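You operate a simulated robot arm through the tools that you are given. There is no shell and no other tool.

Carry out the task below with a simulated robot arm. There is one attempt and no reset: what you move stays moved.

## Task
Make room on the top of the steel table for the white fuse. At the end: the green pad stands on top of the orange reel; the yellow brush from the top of the steel table is in the steel table drawer; the white fuse from the yellow tester stands where the yellow brush stood; whatever was shut is shut again. Leave all else as you found it, and nothing knocked over (what rides in a drawer may roll over).

It is judged by the outcome, as a careful person would: the job done as asked, and still so three seconds after it is handed in. It fails if anything else is knocked over, pushed out of place, dropped, spilled or broken.

## Robot
A 7-joint arm with a two-finger parallel gripper, fixed in place. Base frame: the origin is on the floor under the middle of its stand, x ahead of it, y to its left, z up; the work surface is at about z = 0.86. Readings come in m, degrees, newtons and seconds.
With the tool pointing down near the work surface it reaches from about 0.24 to 0.68 m from the base axis. Its first joint turns from -66.0 to 66.0 degrees. Payload 2.4 kg.
The tool frame sits at the grasp point between the pads (the TCP): z along the fingers, y along the line on which they close. The tips reach 0.03 m beyond it. The gripper opens to 0.094 m. The fingers are 0.028 m wide and 0.01 m thick; the gripper's body (0.05 by 0.096 m) begins 0.055 m behind the TCP.
Orientation is that of the tool frame in the base frame, as a unit quaternion [w, x, y, z]. With the fingers straight down and closing along the base's y, the tool's x points along the base's -x, its y along +y and its z along -z.

## Interface
- The arm moves only by the tool play_rows. Its argument "targets" is a list of rows, each a list of 3 entries, a list of its own where there are three numbers: the turn, a rotation vector about the tool's x, y, z in degrees, then the shift along the tool's x, y, z in m, then the finger opening in m, from 0 to 0.094. In form: [[[wx, wy, wz], [x, y, z], claw], ...]. A call has 1 to 20 rows; each row is the pose to reach, as a shift and turn from the pose commanded when the call began, along the tool's axes at that moment. Rows are played at 5 a second. More than 0.05 m and 8.6 degrees between two rows, or a gripper value outside its range, and nothing of the call is played. A pose out of reach is approached as far as the arm can. The call stops where the force on the tool passes 40 N (or 10 N more than at its start, if that is more) or the arm is blocked; 0.2 s more then pass. Each finger travels about 0.153 m/s and halts on what it meets, pressing with about 30 N; the grip force reading is that of the motor and also rises with nothing between the fingers. The clock runs only during rows and for 0.2 s after the last one: add rows that repeat a pose to give the fingers time. The reply holds the time, the measured pose of the TCP, the force on the tool along the base axes, the opening and the grip force, in the units named above and with some noise, with the torque about the TCP (base axes, N m) and any sound that the robot's microphone picked up, and new pictures: "show" is both (left out), scene, wrist or none.
- Cameras (640 x 400 px; columns grow to the right, rows downward): "scene" is fixed at [0.0329, 0.4728, 1.4402]; the picture's right is [-0.78, -0.62, 0.00], its down [-0.39, 0.49, -0.78] and it looks along [0.49, -0.61, -0.62] (base axes); focal length 268 px, centre (320, 200). "wrist" rides on the gripper at [0.076, 0.014, -0.103] in the tool frame; the picture's right is [-0.18, 0.98, 0.00], its down [-0.75, -0.14, -0.64] and it looks along [-0.63, -0.12, 0.77] (tool axes); focal length 243 px, centre (320, 200). There is no depth. A picture from a camera that has moved, and an enlarged one, comes with that camera's place and axes in the base frame and with its lens.
- close_up(camera, box): a new picture of the part [left, top, right, bottom] of that camera's present view, enlarged. The clock stands still meanwhile.
- close_job(): hands the job in; it is judged then, once.

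Places have to be worked out from the pictures, the camera data and where the tool is seen. Open the gripper and draw the arm clear of the work before you hand the job in, unless the task says otherwise.

The tools are called after "Emit:" as a command line: name --argument value ..., lists and objects as JSON in quotes. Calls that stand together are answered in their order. play_rows: Moves the arm, as the interface text tells. Its arguments: {"type":"object","properties":{"targets":{"type":"array","items":{"type":"array"}},"show":{"type":"string","enum":["both","scene","wrist","none"]}},"required":["targets"]} The other tools are called the same way: close_up (camera, box) takes an enlarged picture of a part of a camera's view; close_job () hands the job in.

At the start:

```text
time_s: 0.0
eef_pos: [0.3002, -0.1841, 1.2235]
orientation: [0.0, 0.0, 1.0, -0.001]
ft_force: [-0.6, 1.0, 0.3]
moment: [0.02, 0.02, 0.01]
width: 0.0937
grip_force: 0.0
```

scene: 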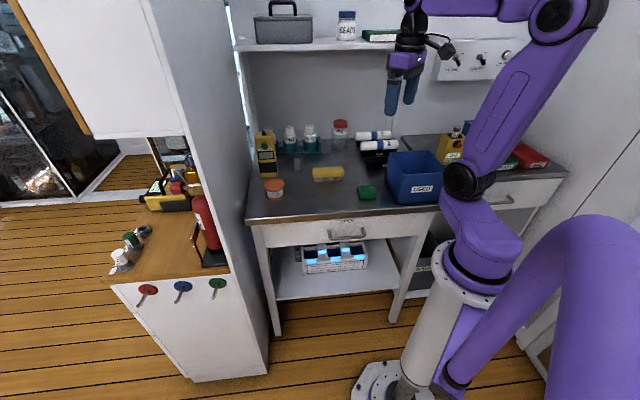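
wrist: 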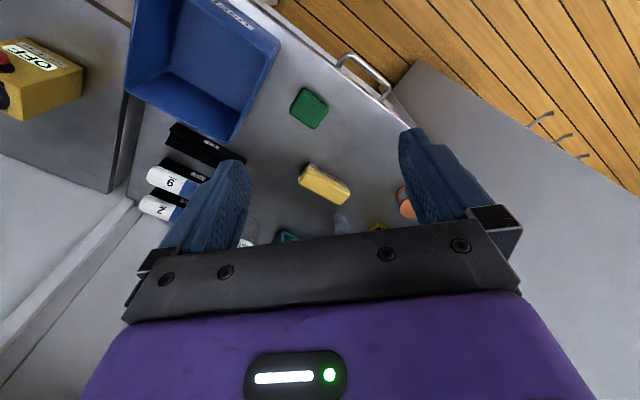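

I start by looking closely at the steel table top in the scene camera to identify the brush, pad, reel, tester and fuse.

Emit:
close_up --camera "scene" --box '[240, 110, 400, 210]'

Emit:
close_up --camera "scene" --box '[240, 180, 460, 318]'

Emit:
close_up --camera "scene" --box '[380, 110, 580, 235]'

Emit:
close_up --camera "scene" --box '[90, 150, 250, 310]'

Emit:
close_up --camera "wrist" --box '[120, 50, 420, 250]'

```text
4.00 times, centred on (320, 160) of scene
camera zoom: at [0.0329, 0.4728, 1.4402], right [-0.78, -0.62, 0.0], down [-0.39, 0.49, -0.78], along [0.49, -0.61, -0.62], focal length 1074 px, centre (320, 360)
```

zoom: 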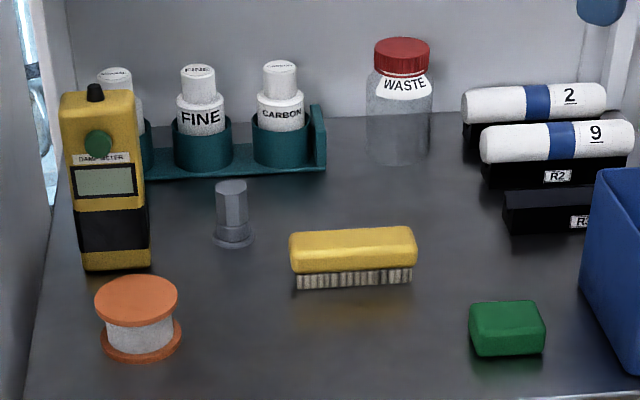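

```text
2.90 times, centred on (350, 249) of scene
camera zoom: at [0.0329, 0.4728, 1.4402], right [-0.78, -0.62, 0.0], down [-0.39, 0.49, -0.78], along [0.49, -0.61, -0.62], focal length 778 px, centre (233, 58)
```

zoom: 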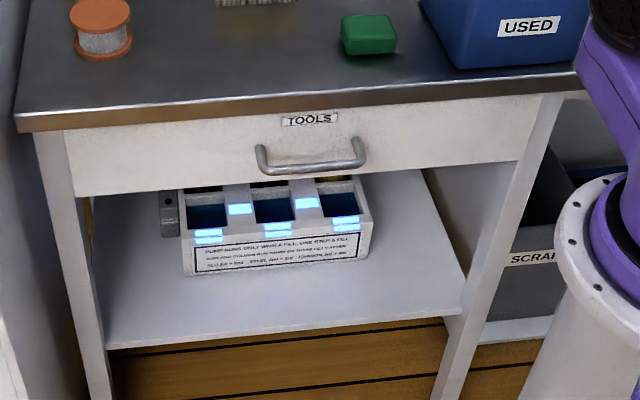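

```text
3.20 times, centred on (480, 172) of scene
camera zoom: at [0.0329, 0.4728, 1.4402], right [-0.78, -0.62, 0.0], down [-0.39, 0.49, -0.78], along [0.49, -0.61, -0.62], focal length 859 px, centre (-192, 288)
```

zoom: 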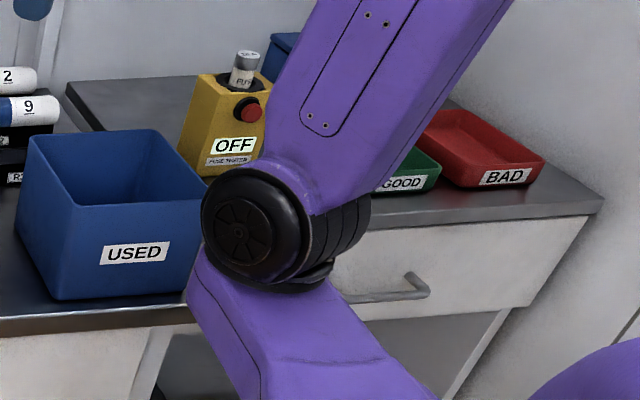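

```text
2.50 times, centred on (170, 230) of scene
camera zoom: at [0.0329, 0.4728, 1.4402], right [-0.78, -0.62, 0.0], down [-0.39, 0.49, -0.78], along [0.49, -0.61, -0.62], focal length 671 px, centre (695, 125)
```

zoom: 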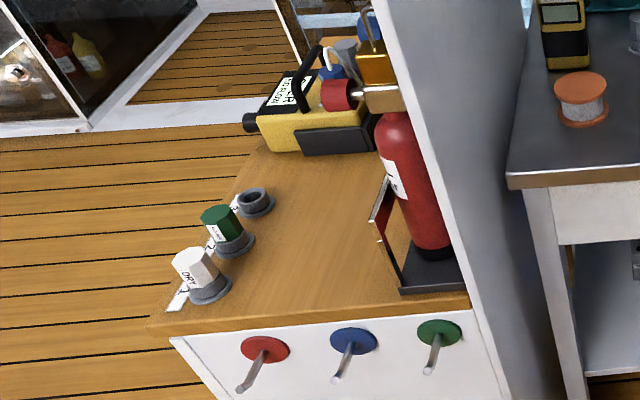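

```text
2.00 times, centred on (270, 150) of wrist
camera zoom: at [0.2232, -0.1712, 1.3264], right [0.18, 0.98, 0.0], down [0.75, -0.14, 0.64], along [0.63, -0.12, -0.77], focal length 485 px, centre (420, 300)
```

zoom: 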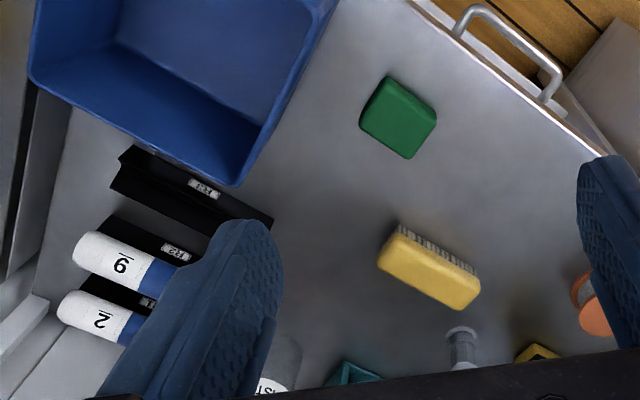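

The brush lies near (0.53, -0.21) and the table's front edge runs at about 45°, facing the robot. I zoom in on the handle, pad, reel and tester for triangulation.

Emit:
close_up --camera "scene" --box '[310, 210, 390, 260]'

Emit:
close_up --camera "wrist" --box '[280, 40, 440, 140]'

Emit:
close_up --camera "scene" --box '[425, 110, 505, 160]'

Emit:
close_up --camera "wrist" --box '[0, 20, 128, 140]'

Emit:
close_up --camera "wrist" --box '[230, 160, 430, 260]'

```text
8.00 times, centred on (350, 235) of scene
camera zoom: at [0.0329, 0.4728, 1.4402], right [-0.78, -0.62, 0.0], down [-0.39, 0.49, -0.78], along [0.49, -0.61, -0.62], focal length 2148 px, centre (80, -80)
```

zoom: 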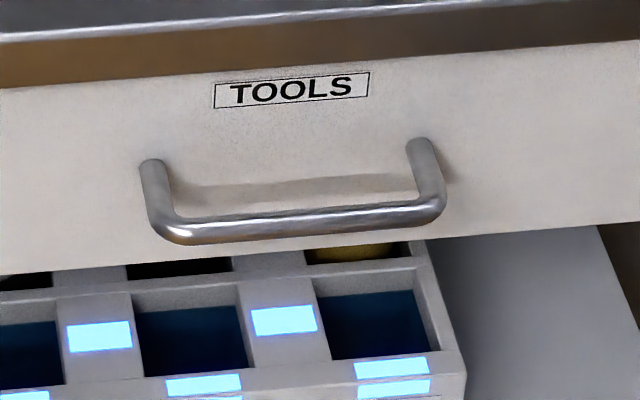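

```text
4.00 times, centred on (360, 90) of wrist
camera zoom: at [0.2232, -0.1712, 1.3264], right [0.18, 0.98, 0.0], down [0.75, -0.14, 0.64], along [0.63, -0.12, -0.77], focal length 970 px, centre (160, 640)
```

zoom: 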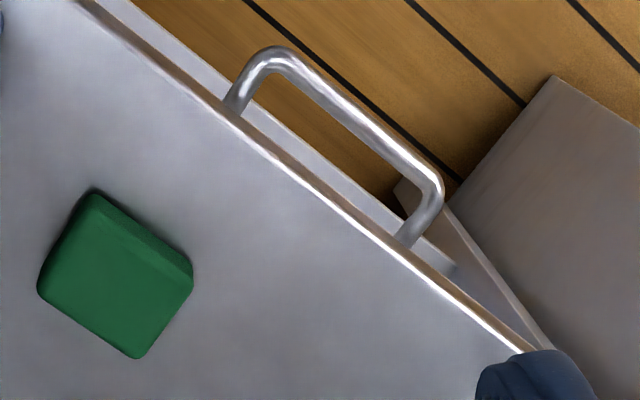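

```text
8.00 times, centred on (465, 135) of scene
camera zoom: at [0.0329, 0.4728, 1.4402], right [-0.78, -0.62, 0.0], down [-0.39, 0.49, -0.78], along [0.49, -0.61, -0.62], focal length 2148 px, centre (-840, 720)
```

zoom: 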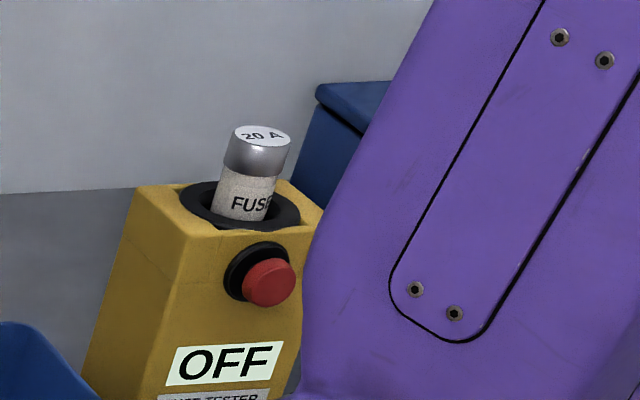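

```text
3.33 times, centred on (64, 80) of wrist
camera zoom: at [0.2232, -0.1712, 1.3264], right [0.18, 0.98, 0.0], down [0.75, -0.14, 0.64], along [0.63, -0.12, -0.77], focal length 809 px, centre (1173, 600)
```

zoom: 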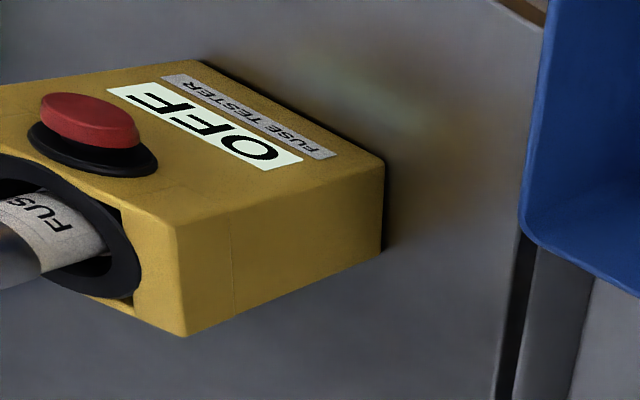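

```text
3.20 times, centred on (330, 210) of wrist
camera zoom: at [0.2232, -0.1712, 1.3264], right [0.18, 0.98, 0.0], down [0.75, -0.14, 0.64], along [0.63, -0.12, -0.77], focal length 776 px, centre (288, 168)
```

zoom: 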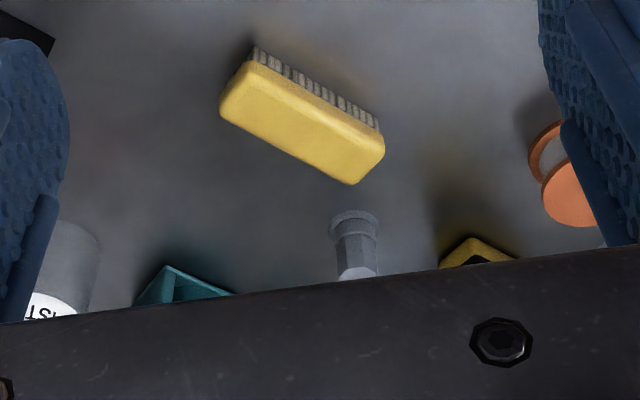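

Triangulation gives: handle bar ≈(0.360,-0.092,0.758) and parallel to the 45° front edge; pad ≈(0.374,-0.220); reel ≈(0.630,-0.023), top ≈0.90; brush ≈(0.54,-0.218); fuse ≈(0.233,-0.65), top ≈1.006. I turn the tool 45° so the fingers close along the table's depth, and move above the pad.

Emit:
play_rows --targets '[[[0, 0, -7.5], [-0.0123, -0.006, 0.02], 0.094], [[0, 0, -15], [-0.0246, -0.012, 0.04], 0.094], [[0, 0, -22.5], [-0.0369, -0.018, 0.06], 0.094], [[0, 0, -30], [-0.0492, -0.024, 0.08], 0.094], [[0, 0, -37.5], [-0.0615, -0.03, 0.1], 0.094], [[0, 0, -45], [-0.0738, -0.036, 0.1235], 0.094], [[0, 0, -45], [-0.0738, -0.036, 0.1235], 0.094]]' --show "both"

```text
time_s: 1.6
eef_pos: [0.3722, -0.2204, 1.0996]
orientation: [-0.001, -0.383, 0.924, 0.0]
ft_force: [0.6, 0.2, 0.2]
moment: [0.0, 0.01, -0.02]
width: 0.0941
grip_force: 0.0
camera wrist: at [0.3096, -0.2649, 1.2026], right [-0.57, 0.82, 0.0], down [0.63, 0.43, 0.64], along [0.53, 0.36, -0.77], focal length 243 px, centre (320, 200)
```

scene: 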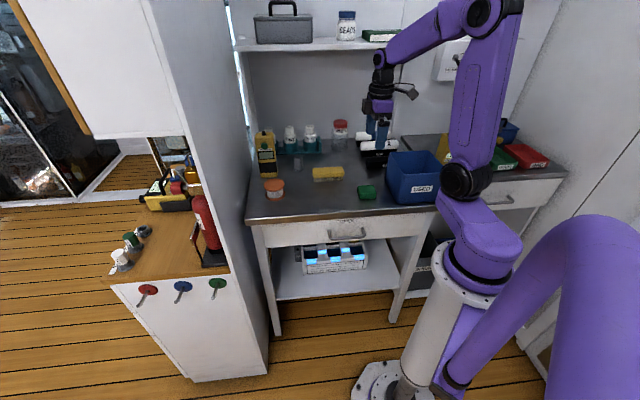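
wrist: 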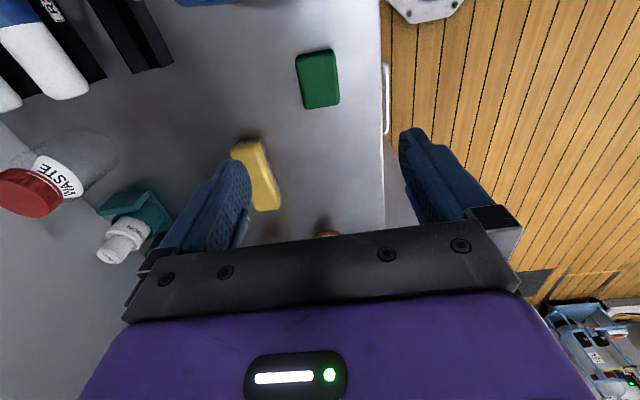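

The tool is aligned and the pad lies nearly straight under the TCP. I zoom in to measure pad, brush and handle precisely.

Emit:
close_up --camera "wrist" --box '[260, 30, 420, 130]'

Emit:
close_up --camera "wrist" --box '[200, 120, 360, 240]'

Emit:
close_up --camera "scene" --box '[340, 90, 420, 210]'

```text
4.00 times, centred on (340, 80) of wrist
camera zoom: at [0.3096, -0.2649, 1.2026], right [-0.57, 0.82, 0.0], down [0.63, 0.43, 0.64], along [0.53, 0.36, -0.77], focal length 970 px, centre (240, 680)
```

zoom: 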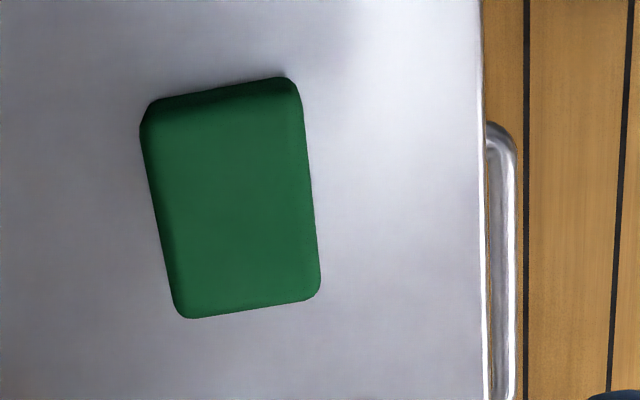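

```text
3.33 times, centred on (280, 180) of wrist
camera zoom: at [0.3096, -0.2649, 1.2026], right [-0.57, 0.82, 0.0], down [0.63, 0.43, 0.64], along [0.53, 0.36, -0.77], focal length 809 px, centre (453, 267)
```

zoom: 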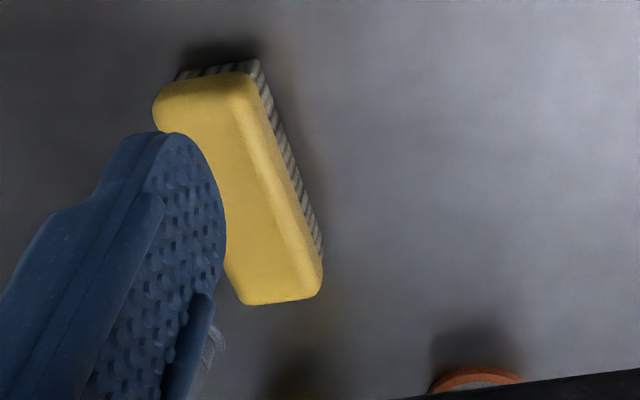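

```text
3.33 times, centred on (380, 150) of scene
camera zoom: at [0.0329, 0.4728, 1.4402], right [-0.78, -0.62, 0.0], down [-0.39, 0.49, -0.78], along [0.49, -0.61, -0.62], focal length 895 px, centre (120, 367)
```

zoom: 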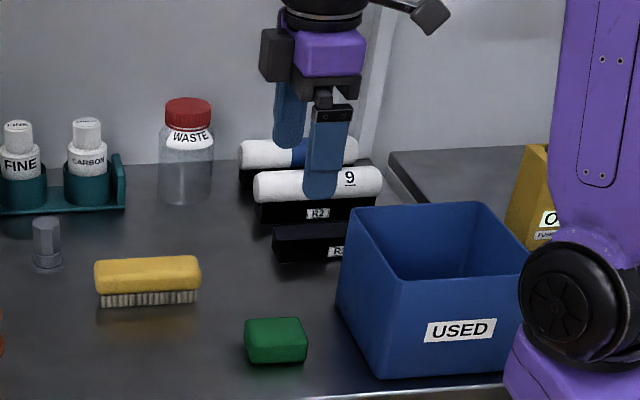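

The pad is aligned with the table, centred near (0.3765,-0.220), but in this orientation the camera would come close to the blue bin's rim. I turn the tool the other way (camera toward the robot, fingers closing along the table front) for the pad.

Emit:
play_rows --targets '[[[0, 0, 8.2], [0, 0, 0], 0.094], [[0, 0, 16.4], [0, 0, 0], 0.094], [[0, 0, 24.6], [0, 0, 0], 0.094], [[0, 0, 32.8], [0, 0, 0], 0.094], [[0, 0, 41], [0, 0, 0], 0.094], [[0, 0, 49.2], [0, 0, 0], 0.094], [[0, 0, 57.4], [0, 0, 0], 0.094], [[0, 0, 65.6], [0, 0, 0], 0.094], [[0, 0, 73.8], [-0.0009, -0.0009, 0], 0.094], [[0, 0, 82], [-0.0018, -0.0017, 0], 0.094], [[0, 0, 90], [-0.0018, -0.0017, 0], 0.094], [[0, 0, 90], [-0.0018, -0.0017, 0], 0.094]]' --show "both"

```text
time_s: 4.2
eef_pos: [0.3764, -0.2206, 1.0997]
orientation: [0.0, 0.383, 0.924, 0.0]
ft_force: [-0.5, 0.4, 0.5]
moment: [-0.04, -0.01, 0.0]
width: 0.0939
grip_force: 0.1
camera wrist: at [0.3324, -0.1571, 1.2028], right [0.83, 0.56, 0.0], down [0.43, -0.63, 0.64], along [0.36, -0.53, -0.77], focal length 243 px, centre (320, 200)
```

scene: 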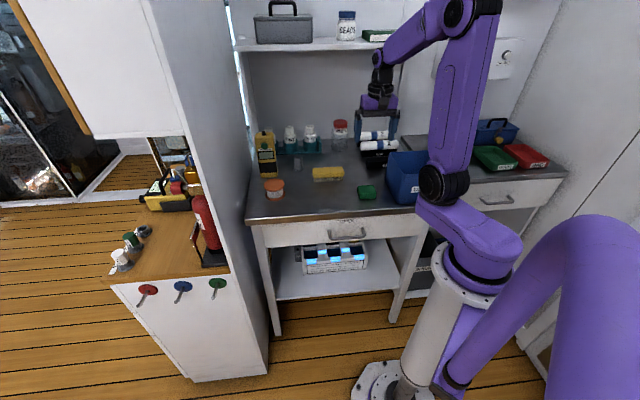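
wrist: 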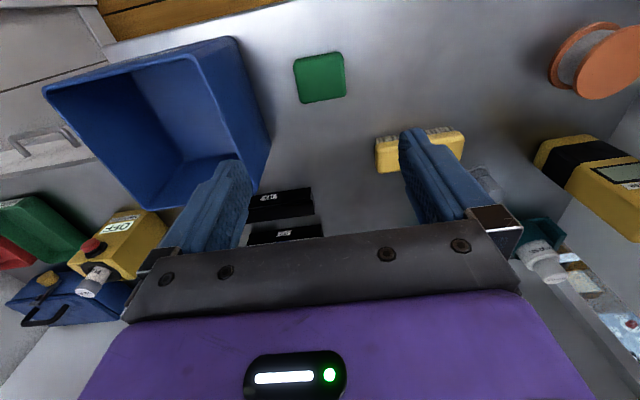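

From here the wrist camera sees pad, reel, brush and tester at once; I zoom in on each to refine positions.

Emit:
close_up --camera "wrist" --box '[240, 30, 400, 130]'

Emit:
close_up --camera "wrist" --box '[520, 0, 640, 120]'

Emit:
close_up --camera "wrist" --box '[0, 180, 180, 330]'

Emit:
close_up --camera "wrist" --box '[360, 110, 520, 210]'

```text
4.00 times, centred on (320, 80) of wrist
camera zoom: at [0.3324, -0.1571, 1.2028], right [0.83, 0.56, 0.0], down [0.43, -0.63, 0.64], along [0.36, -0.53, -0.77], focal length 970 px, centre (320, 680)
```

zoom: 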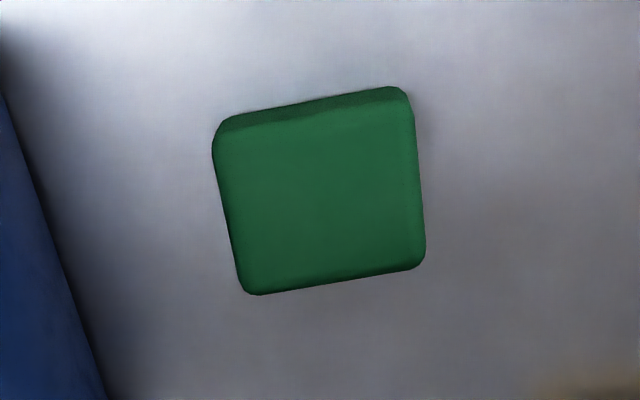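

```text
3.33 times, centred on (580, 60) of wrist
camera zoom: at [0.3324, -0.1571, 1.2028], right [0.83, 0.56, 0.0], down [0.43, -0.63, 0.64], along [0.36, -0.53, -0.77], focal length 809 px, centre (-547, 667)
```

zoom: 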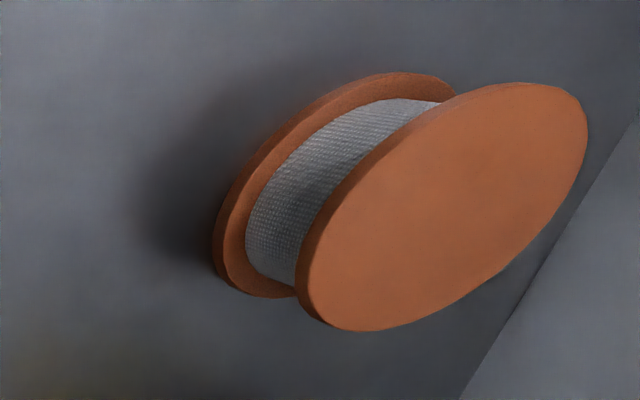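

```text
2.67 times, centred on (90, 255) of wrist
camera zoom: at [0.3324, -0.1571, 1.2028], right [0.83, 0.56, 0.0], down [0.43, -0.63, 0.64], along [0.36, -0.53, -0.77], focal length 647 px, centre (933, 53)
```

zoom: 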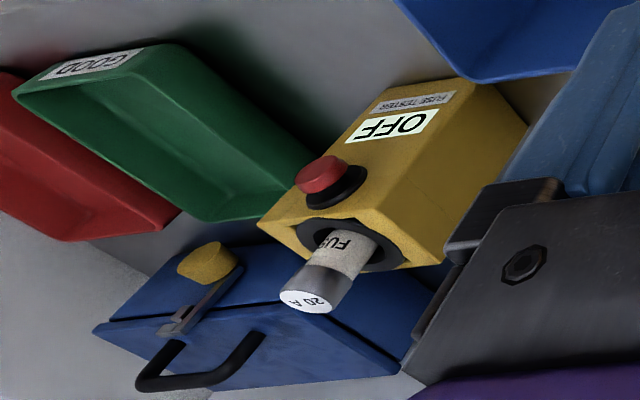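

```text
4.00 times, centred on (440, 160) of wrist
camera zoom: at [0.3324, -0.1571, 1.2028], right [0.83, 0.56, 0.0], down [0.43, -0.63, 0.64], along [0.36, -0.53, -0.77], focal length 970 px, centre (-160, 360)
```

zoom: 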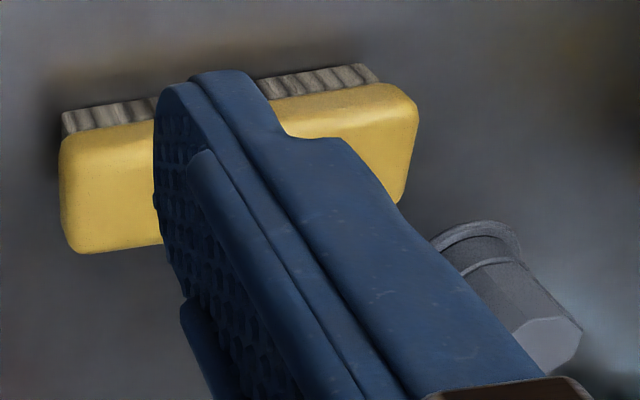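

Pad centre refined to a≈0.111, b≈0.424 (base ≈(0.378,-0.221)); the fingers clear the bin by about 3 cm. I descend to just above the table with the gripper open.

Emit:
play_rows --targets '[[[0, 0, 0], [-0.0014, 0.001, 0.04], 0.094], [[0, 0, 0], [-0.0014, 0.001, 0.08], 0.094], [[0, 0, 0], [-0.0014, 0.001, 0.12], 0.094], [[0, 0, 0], [-0.0014, 0.001, 0.16], 0.094], [[0, 0, 0], [-0.0014, 0.001, 0.185], 0.094], [[0, 0, 0], [-0.0014, 0.001, 0.197], 0.094], [[0, 0, 0], [-0.0014, 0.001, 0.205], 0.094], [[0, 0, 0], [-0.0014, 0.001, 0.205], 0.094]]' --show "both"

```text
time_s: 6.0
eef_pos: [0.3778, -0.2224, 0.8953]
orientation: [0.001, 0.383, 0.924, -0.001]
ft_force: [-0.3, 0.3, 0.4]
moment: [-0.02, -0.02, 0.0]
width: 0.094
grip_force: 0.1
camera wrist: at [0.3332, -0.1575, 0.9981], right [0.83, 0.56, 0.0], down [0.43, -0.63, 0.64], along [0.36, -0.53, -0.77], focal length 243 px, centre (320, 200)
```

scene: 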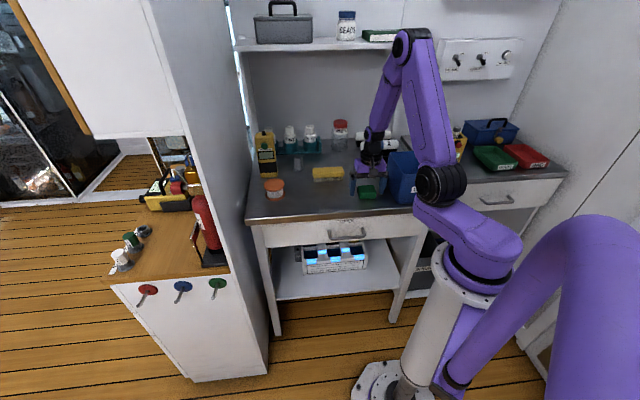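
wrist: 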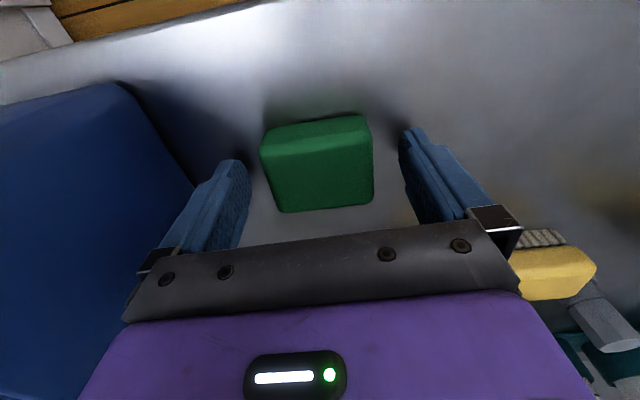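

The pad sits between the fingers with the tips a few mm above the table. I close the gripper on it.

Emit:
play_rows --targets '[[[0, 0, 0], [0, 0, 0], 0.06], [[0, 0, 0], [0, 0, 0], 0.045], [[0, 0, 0], [0, 0, 0], 0.045], [[0, 0, 0], [0, 0, 0], 0.045]]' --show "wrist"

Emit:
close_up --camera "scene" --box '[330, 140, 410, 210]'

```text
time_s: 7.0
eef_pos: [0.3775, -0.221, 0.8959]
orientation: [0.0, 0.382, 0.924, 0.0]
ft_force: [-0.1, -0.1, -0.1]
moment: [0.02, 0.01, 0.0]
width: 0.0588
grip_force: 30.2
camera wrist: at [0.3331, -0.1575, 0.9982], right [0.83, 0.56, 0.0], down [0.43, -0.63, 0.64], along [0.36, -0.53, -0.77], focal length 243 px, centre (320, 200)
```

wrist: 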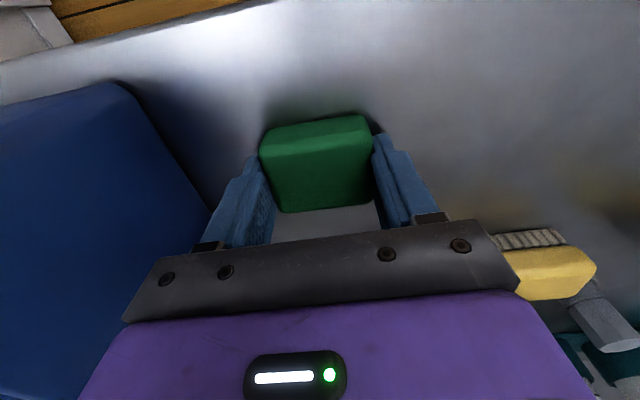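

```text
5.71 times, centred on (370, 175) of scene
camera zoom: at [0.0329, 0.4728, 1.4402], right [-0.78, -0.62, 0.0], down [-0.39, 0.49, -0.78], along [0.49, -0.61, -0.62], focal length 1534 px, centre (34, 343)
```

zoom: 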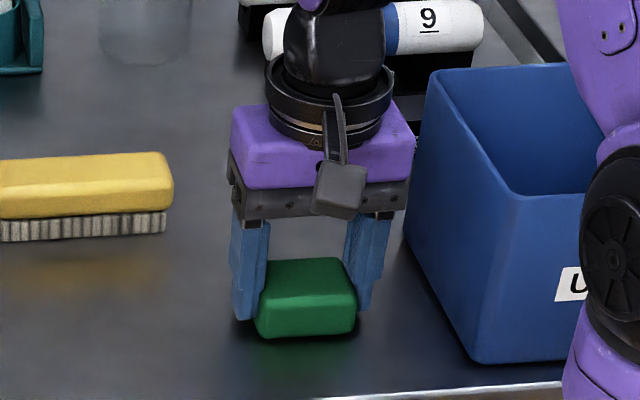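

Pad gripped (width 0.0588, 30 N). I lift it straight up, then carry it along the table to above the reel at a safe height.

Emit:
play_rows --targets '[[[0, 0, 0], [0, 0, -0.01], 0.045], [[0, 0, 0], [0, 0, -0.04], 0.045], [[0, 0, 0], [0, 0, -0.08], 0.045], [[0, 0, 0], [0, 0, -0.12], 0.045], [[0, 0, 0], [0, 0, -0.16], 0.045], [[0, 0, 0], [0, 0, -0.18], 0.045], [[0, 0, 0], [-0.004, 0.035, -0.18], 0.045], [[0, 0, 0], [-0.008, 0.07, -0.18], 0.045], [[0, 0, 0], [-0.013, 0.11, -0.18], 0.045], [[0, 0, 0], [-0.018, 0.15, -0.18], 0.045], [[0, 0, 0], [-0.022, 0.19, -0.18], 0.045], [[0, 0, 0], [-0.027, 0.23, -0.18], 0.045], [[0, 0, 0], [-0.032, 0.27, -0.18], 0.045], [[0, 0, 0], [-0.036, 0.3, -0.18], 0.045], [[0, 0, 0], [-0.0375, 0.315, -0.18], 0.045], [[0, 0, 0], [-0.0375, 0.321, -0.18], 0.045], [[0, 0, 0], [-0.0375, 0.321, -0.18], 0.045]]' --show "both"

```text
time_s: 10.6
eef_pos: [0.6335, -0.021, 1.0752]
orientation: [0.0, 0.383, 0.924, -0.001]
ft_force: [0.7, -0.2, -0.8]
moment: [0.0, -0.04, 0.0]
width: 0.0587
grip_force: 29.8
camera wrist: at [0.5886, 0.0431, 1.1777], right [0.83, 0.56, 0.0], down [0.43, -0.63, 0.64], along [0.36, -0.53, -0.77], focal length 243 px, centre (320, 200)
```

scene: 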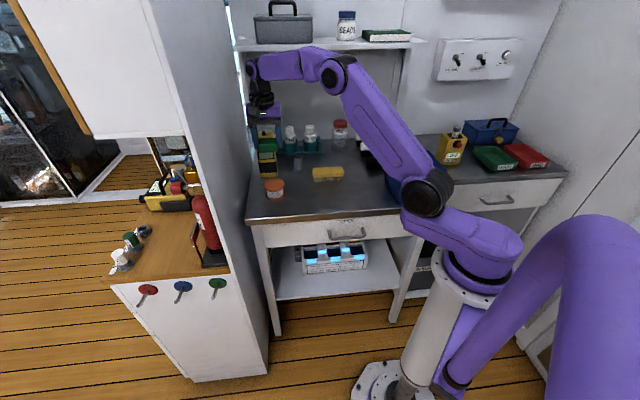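
wrist: 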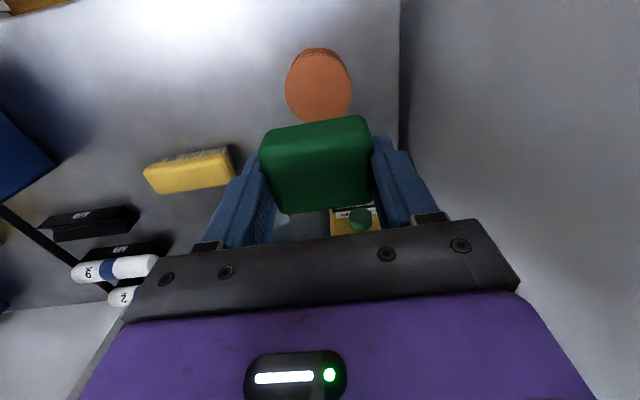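

The pad hangs over the reel; I zoom in to check the reel's position and the meter's clearance before lowering.

Emit:
close_up --camera "wrist" --box '[260, 30, 420, 130]'

Emit:
close_up --camera "wrist" --box '[250, 150, 410, 250]'

Emit:
close_up --camera "scene" --box '[220, 40, 320, 210]'

```text
4.00 times, centred on (340, 80) of wrist
camera zoom: at [0.5886, 0.0431, 1.1777], right [0.83, 0.56, 0.0], down [0.43, -0.63, 0.64], along [0.36, -0.53, -0.77], focal length 970 px, centre (240, 680)
```

zoom: 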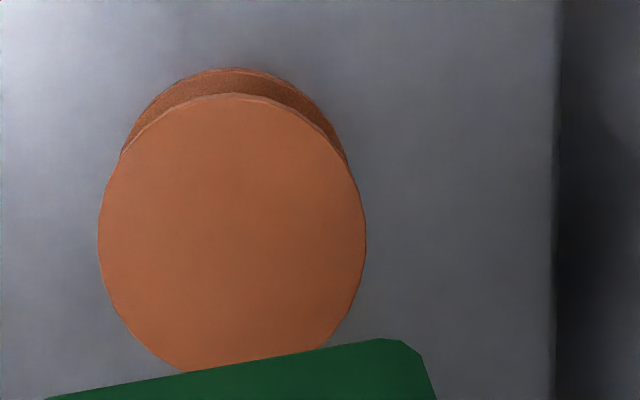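

```text
4.00 times, centred on (330, 200) of wrist
camera zoom: at [0.5886, 0.0431, 1.1777], right [0.83, 0.56, 0.0], down [0.43, -0.63, 0.64], along [0.36, -0.53, -0.77], focal length 970 px, centre (280, 200)
```

zoom: 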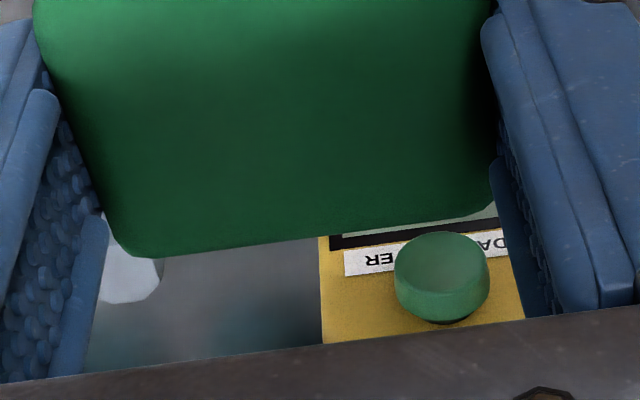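

```text
2.35 times, centred on (270, 125) of scene
camera zoom: at [0.0329, 0.4728, 1.4402], right [-0.78, -0.62, 0.0], down [-0.39, 0.49, -0.78], along [0.49, -0.61, -0.62], focal length 632 px, centre (438, 376)
```

zoom: 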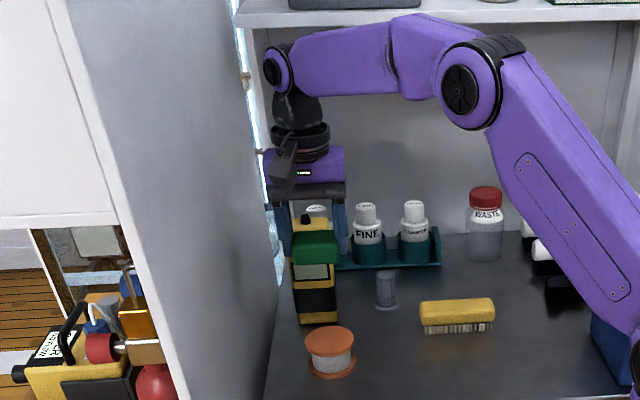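

Reel centre is at a≈0.4315, b≈0.462, and the pad is within about 1 mm of it; the meter is well clear. I lower to about 1 cm above the reel.

Emit:
play_rows --targets '[[[0, 0, 0], [0, -0.001, 0.03], 0.045], [[0, 0, 0], [0, -0.001, 0.06], 0.045], [[0, 0, 0], [0, -0.001, 0.09], 0.045], [[0, 0, 0], [0, -0.001, 0.115], 0.045], [[0, 0, 0], [0, -0.001, 0.128], 0.045], [[0, 0, 0], [0, -0.001, 0.128], 0.045]]' --show "wrist"

Emit:
close_up --camera "scene" --box '[235, 130, 315, 210]'

```text
time_s: 12.0
eef_pos: [0.6299, -0.0214, 0.9461]
orientation: [-0.001, 0.383, 0.924, -0.001]
ft_force: [-0.4, 0.2, 0.9]
moment: [0.01, -0.02, 0.0]
width: 0.0587
grip_force: 30.4
camera wrist: at [0.5861, 0.0422, 1.0499], right [0.83, 0.56, 0.0], down [0.43, -0.63, 0.64], along [0.36, -0.53, -0.77], focal length 243 px, centre (320, 200)
```

wrist: 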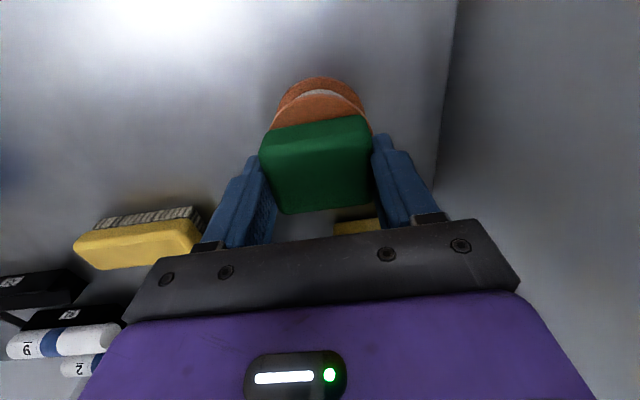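

```text
5.00 times, centred on (275, 170) of scene
camera zoom: at [0.0329, 0.4728, 1.4402], right [-0.78, -0.62, 0.0], down [-0.39, 0.49, -0.78], along [0.49, -0.61, -0.62], focal length 1342 px, centre (545, 350)
```

zoom: 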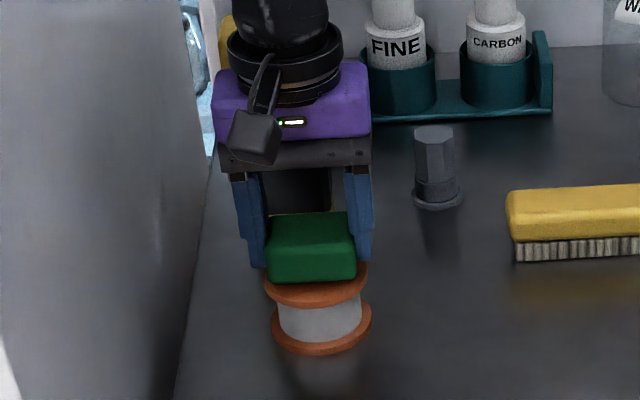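

The pad is about 1 cm above the disc and centred within 2 mm. I continue down gently and watch the force.

Emit:
play_rows --targets '[[[0, 0, 0], [-0.001, 0.0015, 0.003], 0.045], [[0, 0, 0], [-0.001, 0.0015, 0.006], 0.045], [[0, 0, 0], [-0.001, 0.0015, 0.008], 0.045], [[0, 0, 0], [-0.001, 0.0015, 0.008], 0.045]]' --show "none"

Emit:
close_up --camera "scene" --box '[250, 160, 310, 205]'

```text
time_s: 13.0
eef_pos: [0.6332, -0.0211, 0.9402]
orientation: [0.002, 0.383, 0.924, 0.0]
ft_force: [-8.5, 0.6, 25.3]
moment: [0.03, 0.49, -0.03]
width: 0.0588
grip_force: 30.1
```

```text
8.89 times, centred on (280, 182) of scene
camera zoom: at [0.0322, 0.4728, 1.4402], right [-0.78, -0.62, 0.0], down [-0.39, 0.49, -0.78], along [0.49, -0.61, -0.62], focal length 2386 px, centre (676, 356)
```

zoom: 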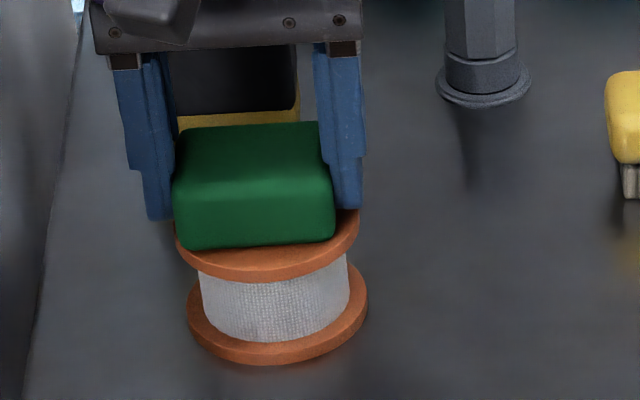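

The pad has touched the reel (25 N). I back off 3 mm and look with the wrist camera to check centring before releasing.

Emit:
play_rows --targets '[[[0, 0, 0], [0, 0, -0.004], 0.045], [[0, 0, 0], [0, 0, -0.004], 0.045]]' --show "none"

Emit:
close_up --camera "wrist" --box '[240, 60, 400, 160]'

Emit:
close_up --camera "scene" --box '[250, 160, 310, 205]'

```text
time_s: 13.6
eef_pos: [0.6325, -0.0212, 0.9408]
orientation: [-0.001, 0.383, 0.924, -0.001]
ft_force: [0.1, -0.4, 0.3]
moment: [-0.01, -0.01, 0.02]
width: 0.0585
grip_force: 31.1
```

```text
4.00 times, centred on (320, 110) of wrist
camera zoom: at [0.5885, 0.0427, 1.0442], right [0.83, 0.56, 0.0], down [0.43, -0.63, 0.64], along [0.36, -0.53, -0.77], focal length 970 px, centre (320, 560)
```

zoom: 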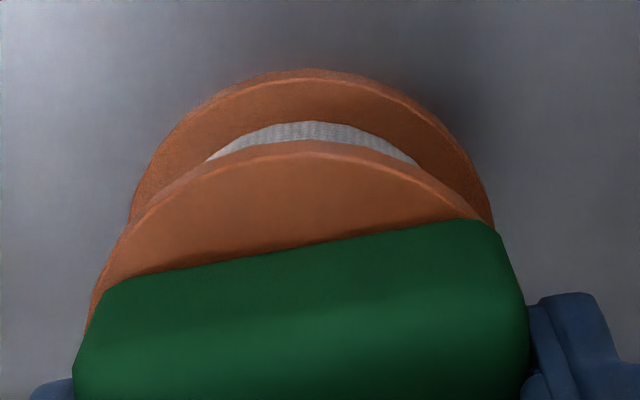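

```text
8.89 times, centred on (280, 182) of scene
camera zoom: at [0.0329, 0.4728, 1.4402], right [-0.78, -0.62, 0.0], down [-0.39, 0.49, -0.78], along [0.49, -0.61, -0.62], focal length 2386 px, centre (676, 356)
```

zoom: 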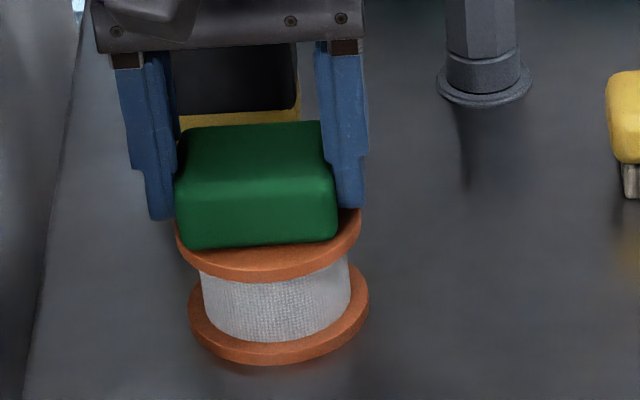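

Both views put the pad within a couple of mm of the reel's centre. I ease down 2 mm to contact and check the force.

Emit:
play_rows --targets '[[[0, 0, 0], [0, 0, 0.001], 0.045], [[0, 0, 0], [0, 0, 0.002], 0.045], [[0, 0, 0], [0, 0, 0.002], 0.045]]' --show "none"

```text
time_s: 14.4
eef_pos: [0.6318, -0.0211, 0.9401]
orientation: [-0.001, 0.382, 0.924, 0.0]
ft_force: [-4.6, 1.8, 9.2]
moment: [-0.01, 0.13, 0.0]
width: 0.0586
grip_force: 30.4
```

Light contact (9 N). I relieve it slightly and open the fingers, then check that the pad stays.

Emit:
play_rows --targets '[[[0, 0, 0], [0, 0, -0.001], 0.045], [[0, 0, 0], [0, 0, -0.001], 0.062], [[0, 0, 0], [0, 0, -0.001], 0.068], [[0, 0, 0], [0, 0, -0.001], 0.074], [[0, 0, 0], [0, 0, -0.001], 0.074]]' --show "none"

Emit:
close_up --camera "scene" --box '[250, 160, 310, 205]'

Emit:
close_up --camera "wrist" --box '[200, 60, 440, 260]'

```text
time_s: 15.6
eef_pos: [0.6322, -0.0217, 0.9415]
orientation: [0.0, 0.383, 0.924, 0.0]
ft_force: [0.0, 0.5, -0.3]
moment: [0.02, 0.01, 0.0]
width: 0.074
grip_force: 0.0
```

```text
8.89 times, centred on (280, 182) of scene
camera zoom: at [0.0329, 0.4728, 1.4402], right [-0.78, -0.62, 0.0], down [-0.39, 0.49, -0.78], along [0.49, -0.61, -0.62], focal length 2386 px, centre (676, 356)
```

zoom: 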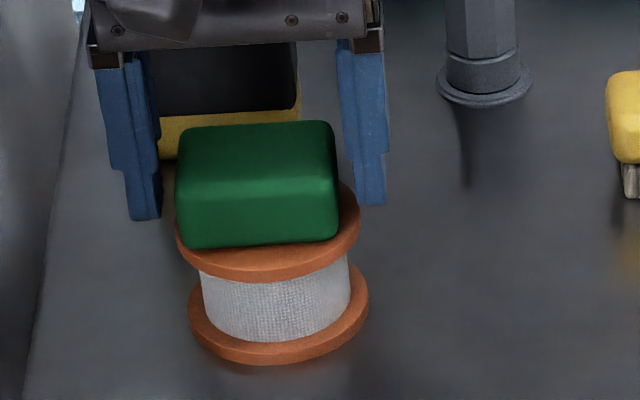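

```text
2.00 times, centred on (320, 160) of wrist
camera zoom: at [0.5885, 0.0421, 1.0442], right [0.83, 0.56, 0.0], down [0.43, -0.63, 0.64], along [0.36, -0.53, -0.77], focal length 485 px, centre (320, 280)
```

zoom: 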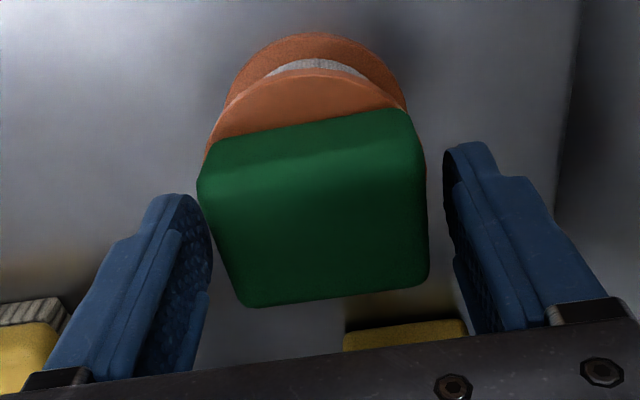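

The pad rests squarely on the reel with the fingers clear. I lift straight up, then swing to the front of the table while turning so the fingers close along the drawer's pull direction.

Emit:
play_rows --targets '[[[0, 0, 0], [0, 0, -0.008], 0.074], [[0, 0, 0], [0, 0, -0.03], 0.074], [[0, 0, 0], [0, 0, -0.07], 0.074], [[0, 0, 0], [0, 0, -0.11], 0.074], [[0, 0, 0], [0, 0, -0.15], 0.074], [[0, 0, -8], [0.017, -0.021, -0.15], 0.074], [[0, 0, -16], [0.035, -0.042, -0.15], 0.074], [[0, 0, -24], [0.052, -0.063, -0.15], 0.074], [[0, 0, -32], [0.07, -0.084, -0.15], 0.074], [[0, 0, -40], [0.087, -0.105, -0.15], 0.06], [[0, 0, -48], [0.105, -0.127, -0.15], 0.06], [[0, 0, -56], [0.122, -0.148, -0.15], 0.06], [[0, 0, -64], [0.14, -0.169, -0.15], 0.05], [[0, 0, -72], [0.157, -0.19, -0.15], 0.05], [[0, 0, -80], [0.175, -0.211, -0.15], 0.05], [[0, 0, -87], [0.192, -0.232, -0.15], 0.05], [[0, 0, -90], [0.192, -0.232, -0.15], 0.05], [[0, 0, -90], [0.192, -0.232, -0.15], 0.05]]' --show "both"

Emit:
close_up --camera "scene" --box '[235, 130, 315, 210]'

```text
time_s: 19.4
eef_pos: [0.3316, -0.0503, 1.0928]
orientation: [-0.001, -0.384, 0.924, 0.0]
ft_force: [-0.7, 0.3, 0.0]
moment: [0.0, 0.01, 0.02]
width: 0.0501
grip_force: 0.1
camera wrist: at [0.2676, -0.095, 1.1955], right [-0.57, 0.82, 0.0], down [0.63, 0.43, 0.64], along [0.53, 0.36, -0.77], focal length 243 px, centre (320, 200)
```

scene: 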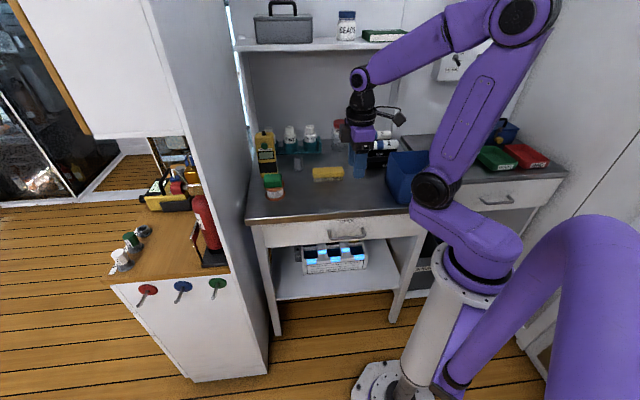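
wrist: 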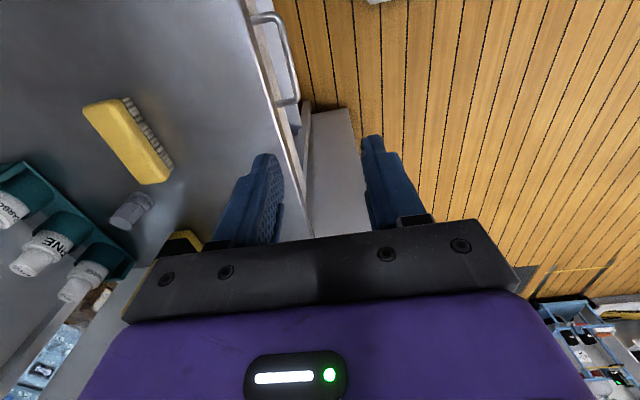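

```text
5.00 times, centred on (275, 170) of scene
camera zoom: at [0.0329, 0.4728, 1.4402], right [-0.78, -0.62, 0.0], down [-0.39, 0.49, -0.78], along [0.49, -0.61, -0.62], focal length 1342 px, centre (545, 350)
```

zoom: 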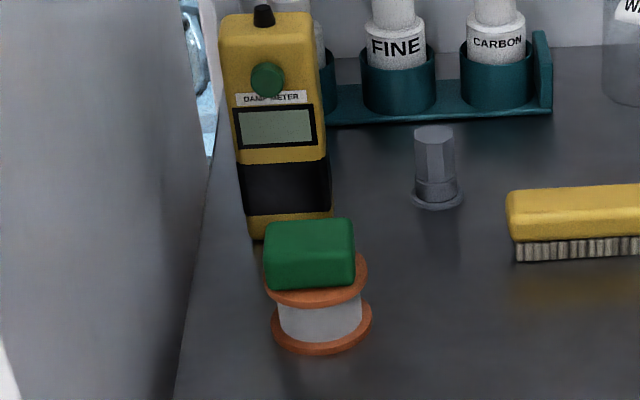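

The pad is standing on the reel. Now I refine the handle's position from this new viewpoint.

Emit:
close_up --camera "wrist" --box '[230, 0, 350, 120]'

```text
3.33 times, centred on (290, 60) of wrist
camera zoom: at [0.2676, -0.095, 1.1955], right [-0.57, 0.82, 0.0], down [0.63, 0.43, 0.64], along [0.53, 0.36, -0.77], focal length 809 px, centre (420, 667)
```

zoom: 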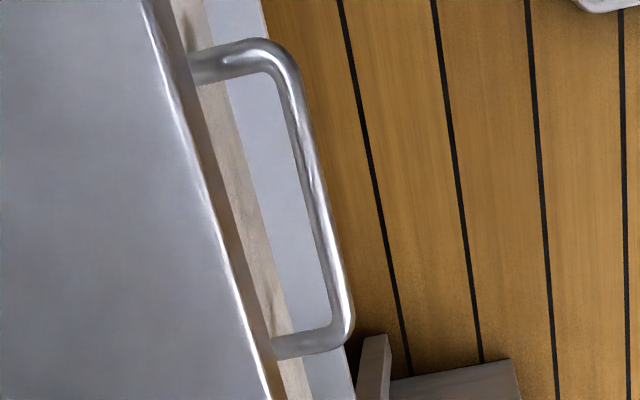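

Bar confirmed at b≈0.3205, z≈0.758, spanning a≈0.137–0.25, 2 cm in front of the table edge. I tilt the tool 30° toward the table in place and check that the arm can hold that pose.

Emit:
play_rows --targets '[[[7.5, 0, 0], [0, 0, 0], 0.05], [[15, 0, 0], [0, 0, 0], 0.05], [[22.5, 0, 0], [0, 0, 0], 0.05], [[30, 0, 0], [0, 0, 0], 0.05], [[30, 0, 0], [0, 0, 0], 0.05]]' --show "both"

```text
time_s: 20.6
eef_pos: [0.3321, -0.0505, 1.0913]
orientation: [0.099, -0.369, 0.892, -0.24]
ft_force: [0.6, -0.5, -0.2]
moment: [0.01, 0.0, -0.01]
width: 0.0502
grip_force: 0.1
out of reach, approached as far as the arm can: row 4
camera wrist: at [0.2332, -0.0591, 1.174], right [-0.47, 0.73, -0.49], down [0.39, 0.67, 0.63], along [0.79, 0.1, -0.6], focal length 243 px, centre (320, 200)
```

scene: 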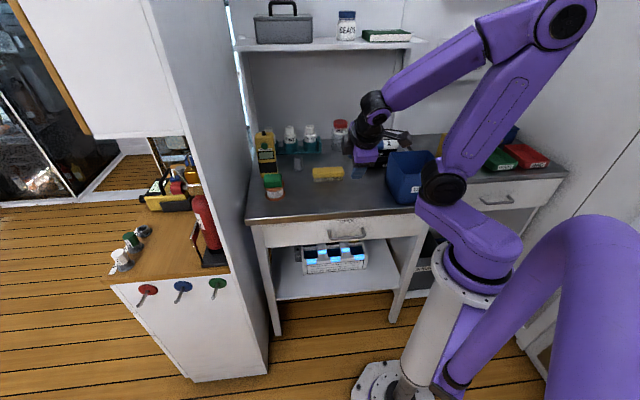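
wrist: 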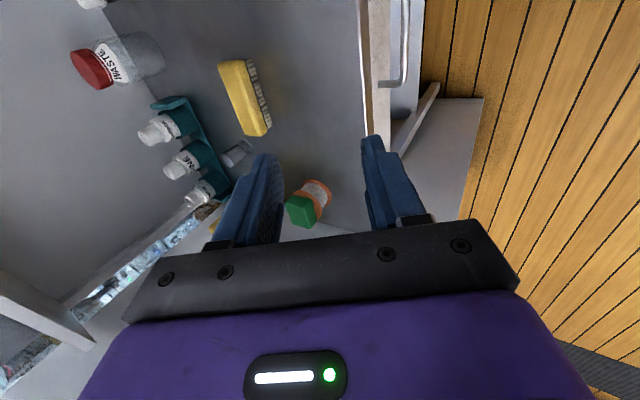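

The 30° tilt is just about reached. I go down in front of the table toward a standoff pose before the handle, first halfway to test reach.

Emit:
play_rows --targets '[[[0, 0, 0], [0, 0.0155, 0.0278], 0.05], [[0, 0, 0], [0, 0.031, 0.0556], 0.05], [[0, 0, 0], [0, 0.0465, 0.0834], 0.05], [[0, 0, 0], [0, 0.062, 0.1111], 0.05], [[0, 0, 0], [0, 0.062, 0.1111], 0.05]]' --show "both"

```text
time_s: 21.8
eef_pos: [0.3341, -0.0515, 0.9651]
orientation: [0.099, -0.369, 0.893, -0.239]
ft_force: [0.1, 1.0, 0.2]
moment: [0.01, -0.01, -0.02]
width: 0.0499
grip_force: 0.1
camera wrist: at [0.2351, -0.0603, 1.047], right [-0.47, 0.73, -0.49], down [0.39, 0.67, 0.63], along [0.79, 0.1, -0.61], focal length 243 px, centre (320, 200)
```

scene: 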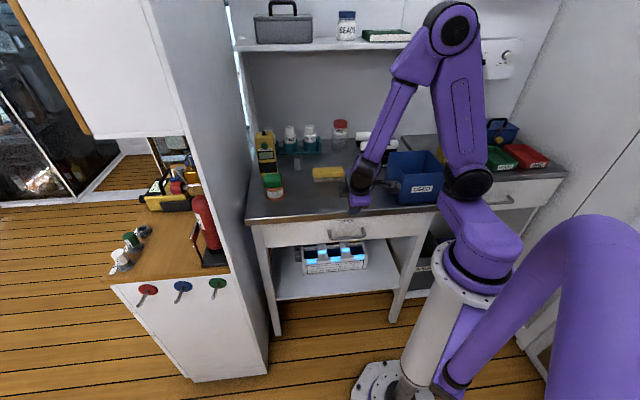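
wrist: 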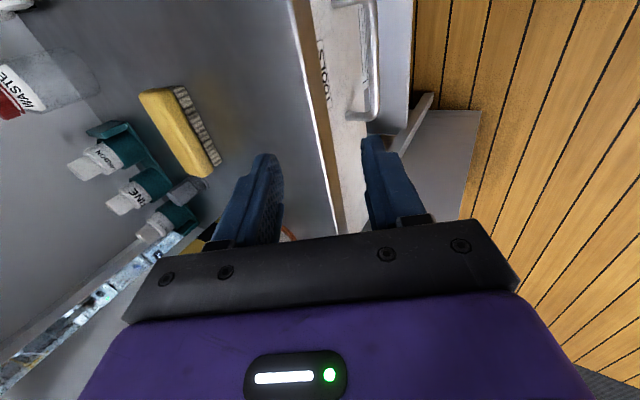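

Reached fine. I continue the second half of the descent to the standoff pose.

Emit:
play_rows --targets '[[[0, 0, 0], [0, 0.0155, 0.0278], 0.05], [[0, 0, 0], [0, 0.031, 0.0556], 0.05], [[0, 0, 0], [0, 0.0465, 0.0834], 0.05], [[0, 0, 0], [0, 0.0615, 0.1111], 0.05], [[0, 0, 0], [0, 0.0615, 0.1111], 0.05]]' --show "both"

Emit:
close_up --camera "scene" --box '[310, 160, 410, 260]'

```text
time_s: 23.0
eef_pos: [0.3365, -0.0523, 0.8382]
orientation: [0.099, -0.369, 0.893, -0.239]
ft_force: [-0.3, 0.2, -0.5]
moment: [0.01, 0.03, 0.0]
width: 0.0498
grip_force: 0.0
camera wrist: at [0.2356, -0.0619, 0.9192], right [-0.47, 0.73, -0.49], down [0.39, 0.67, 0.63], along [0.79, 0.1, -0.6], focal length 243 px, centre (320, 200)
```

scene: 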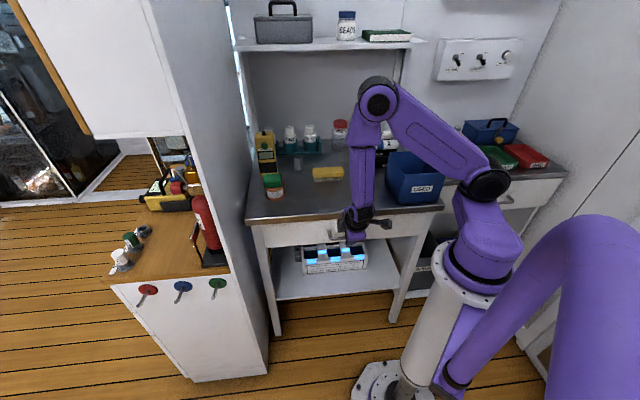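
wrist: 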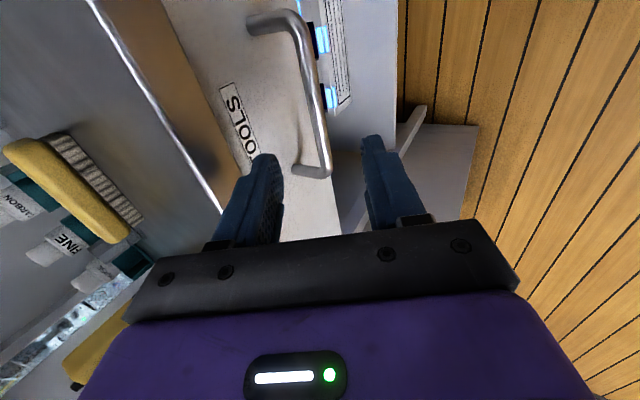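

```text
4.00 times, centred on (360, 210) of scene
camera zoom: at [0.0329, 0.4728, 1.4402], right [-0.78, -0.62, 0.0], down [-0.39, 0.49, -0.78], along [0.49, -0.61, -0.62], focal length 1074 px, centre (160, 160)
```

zoom: 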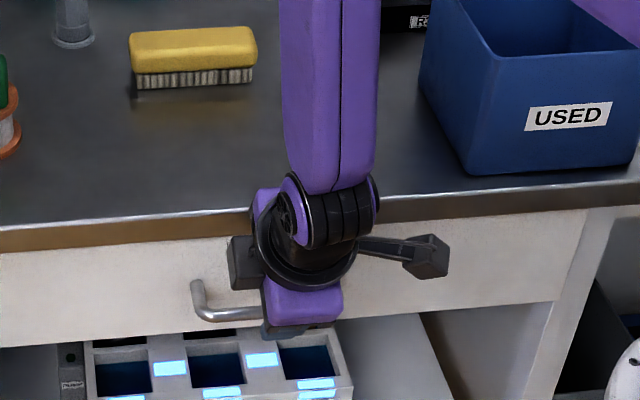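

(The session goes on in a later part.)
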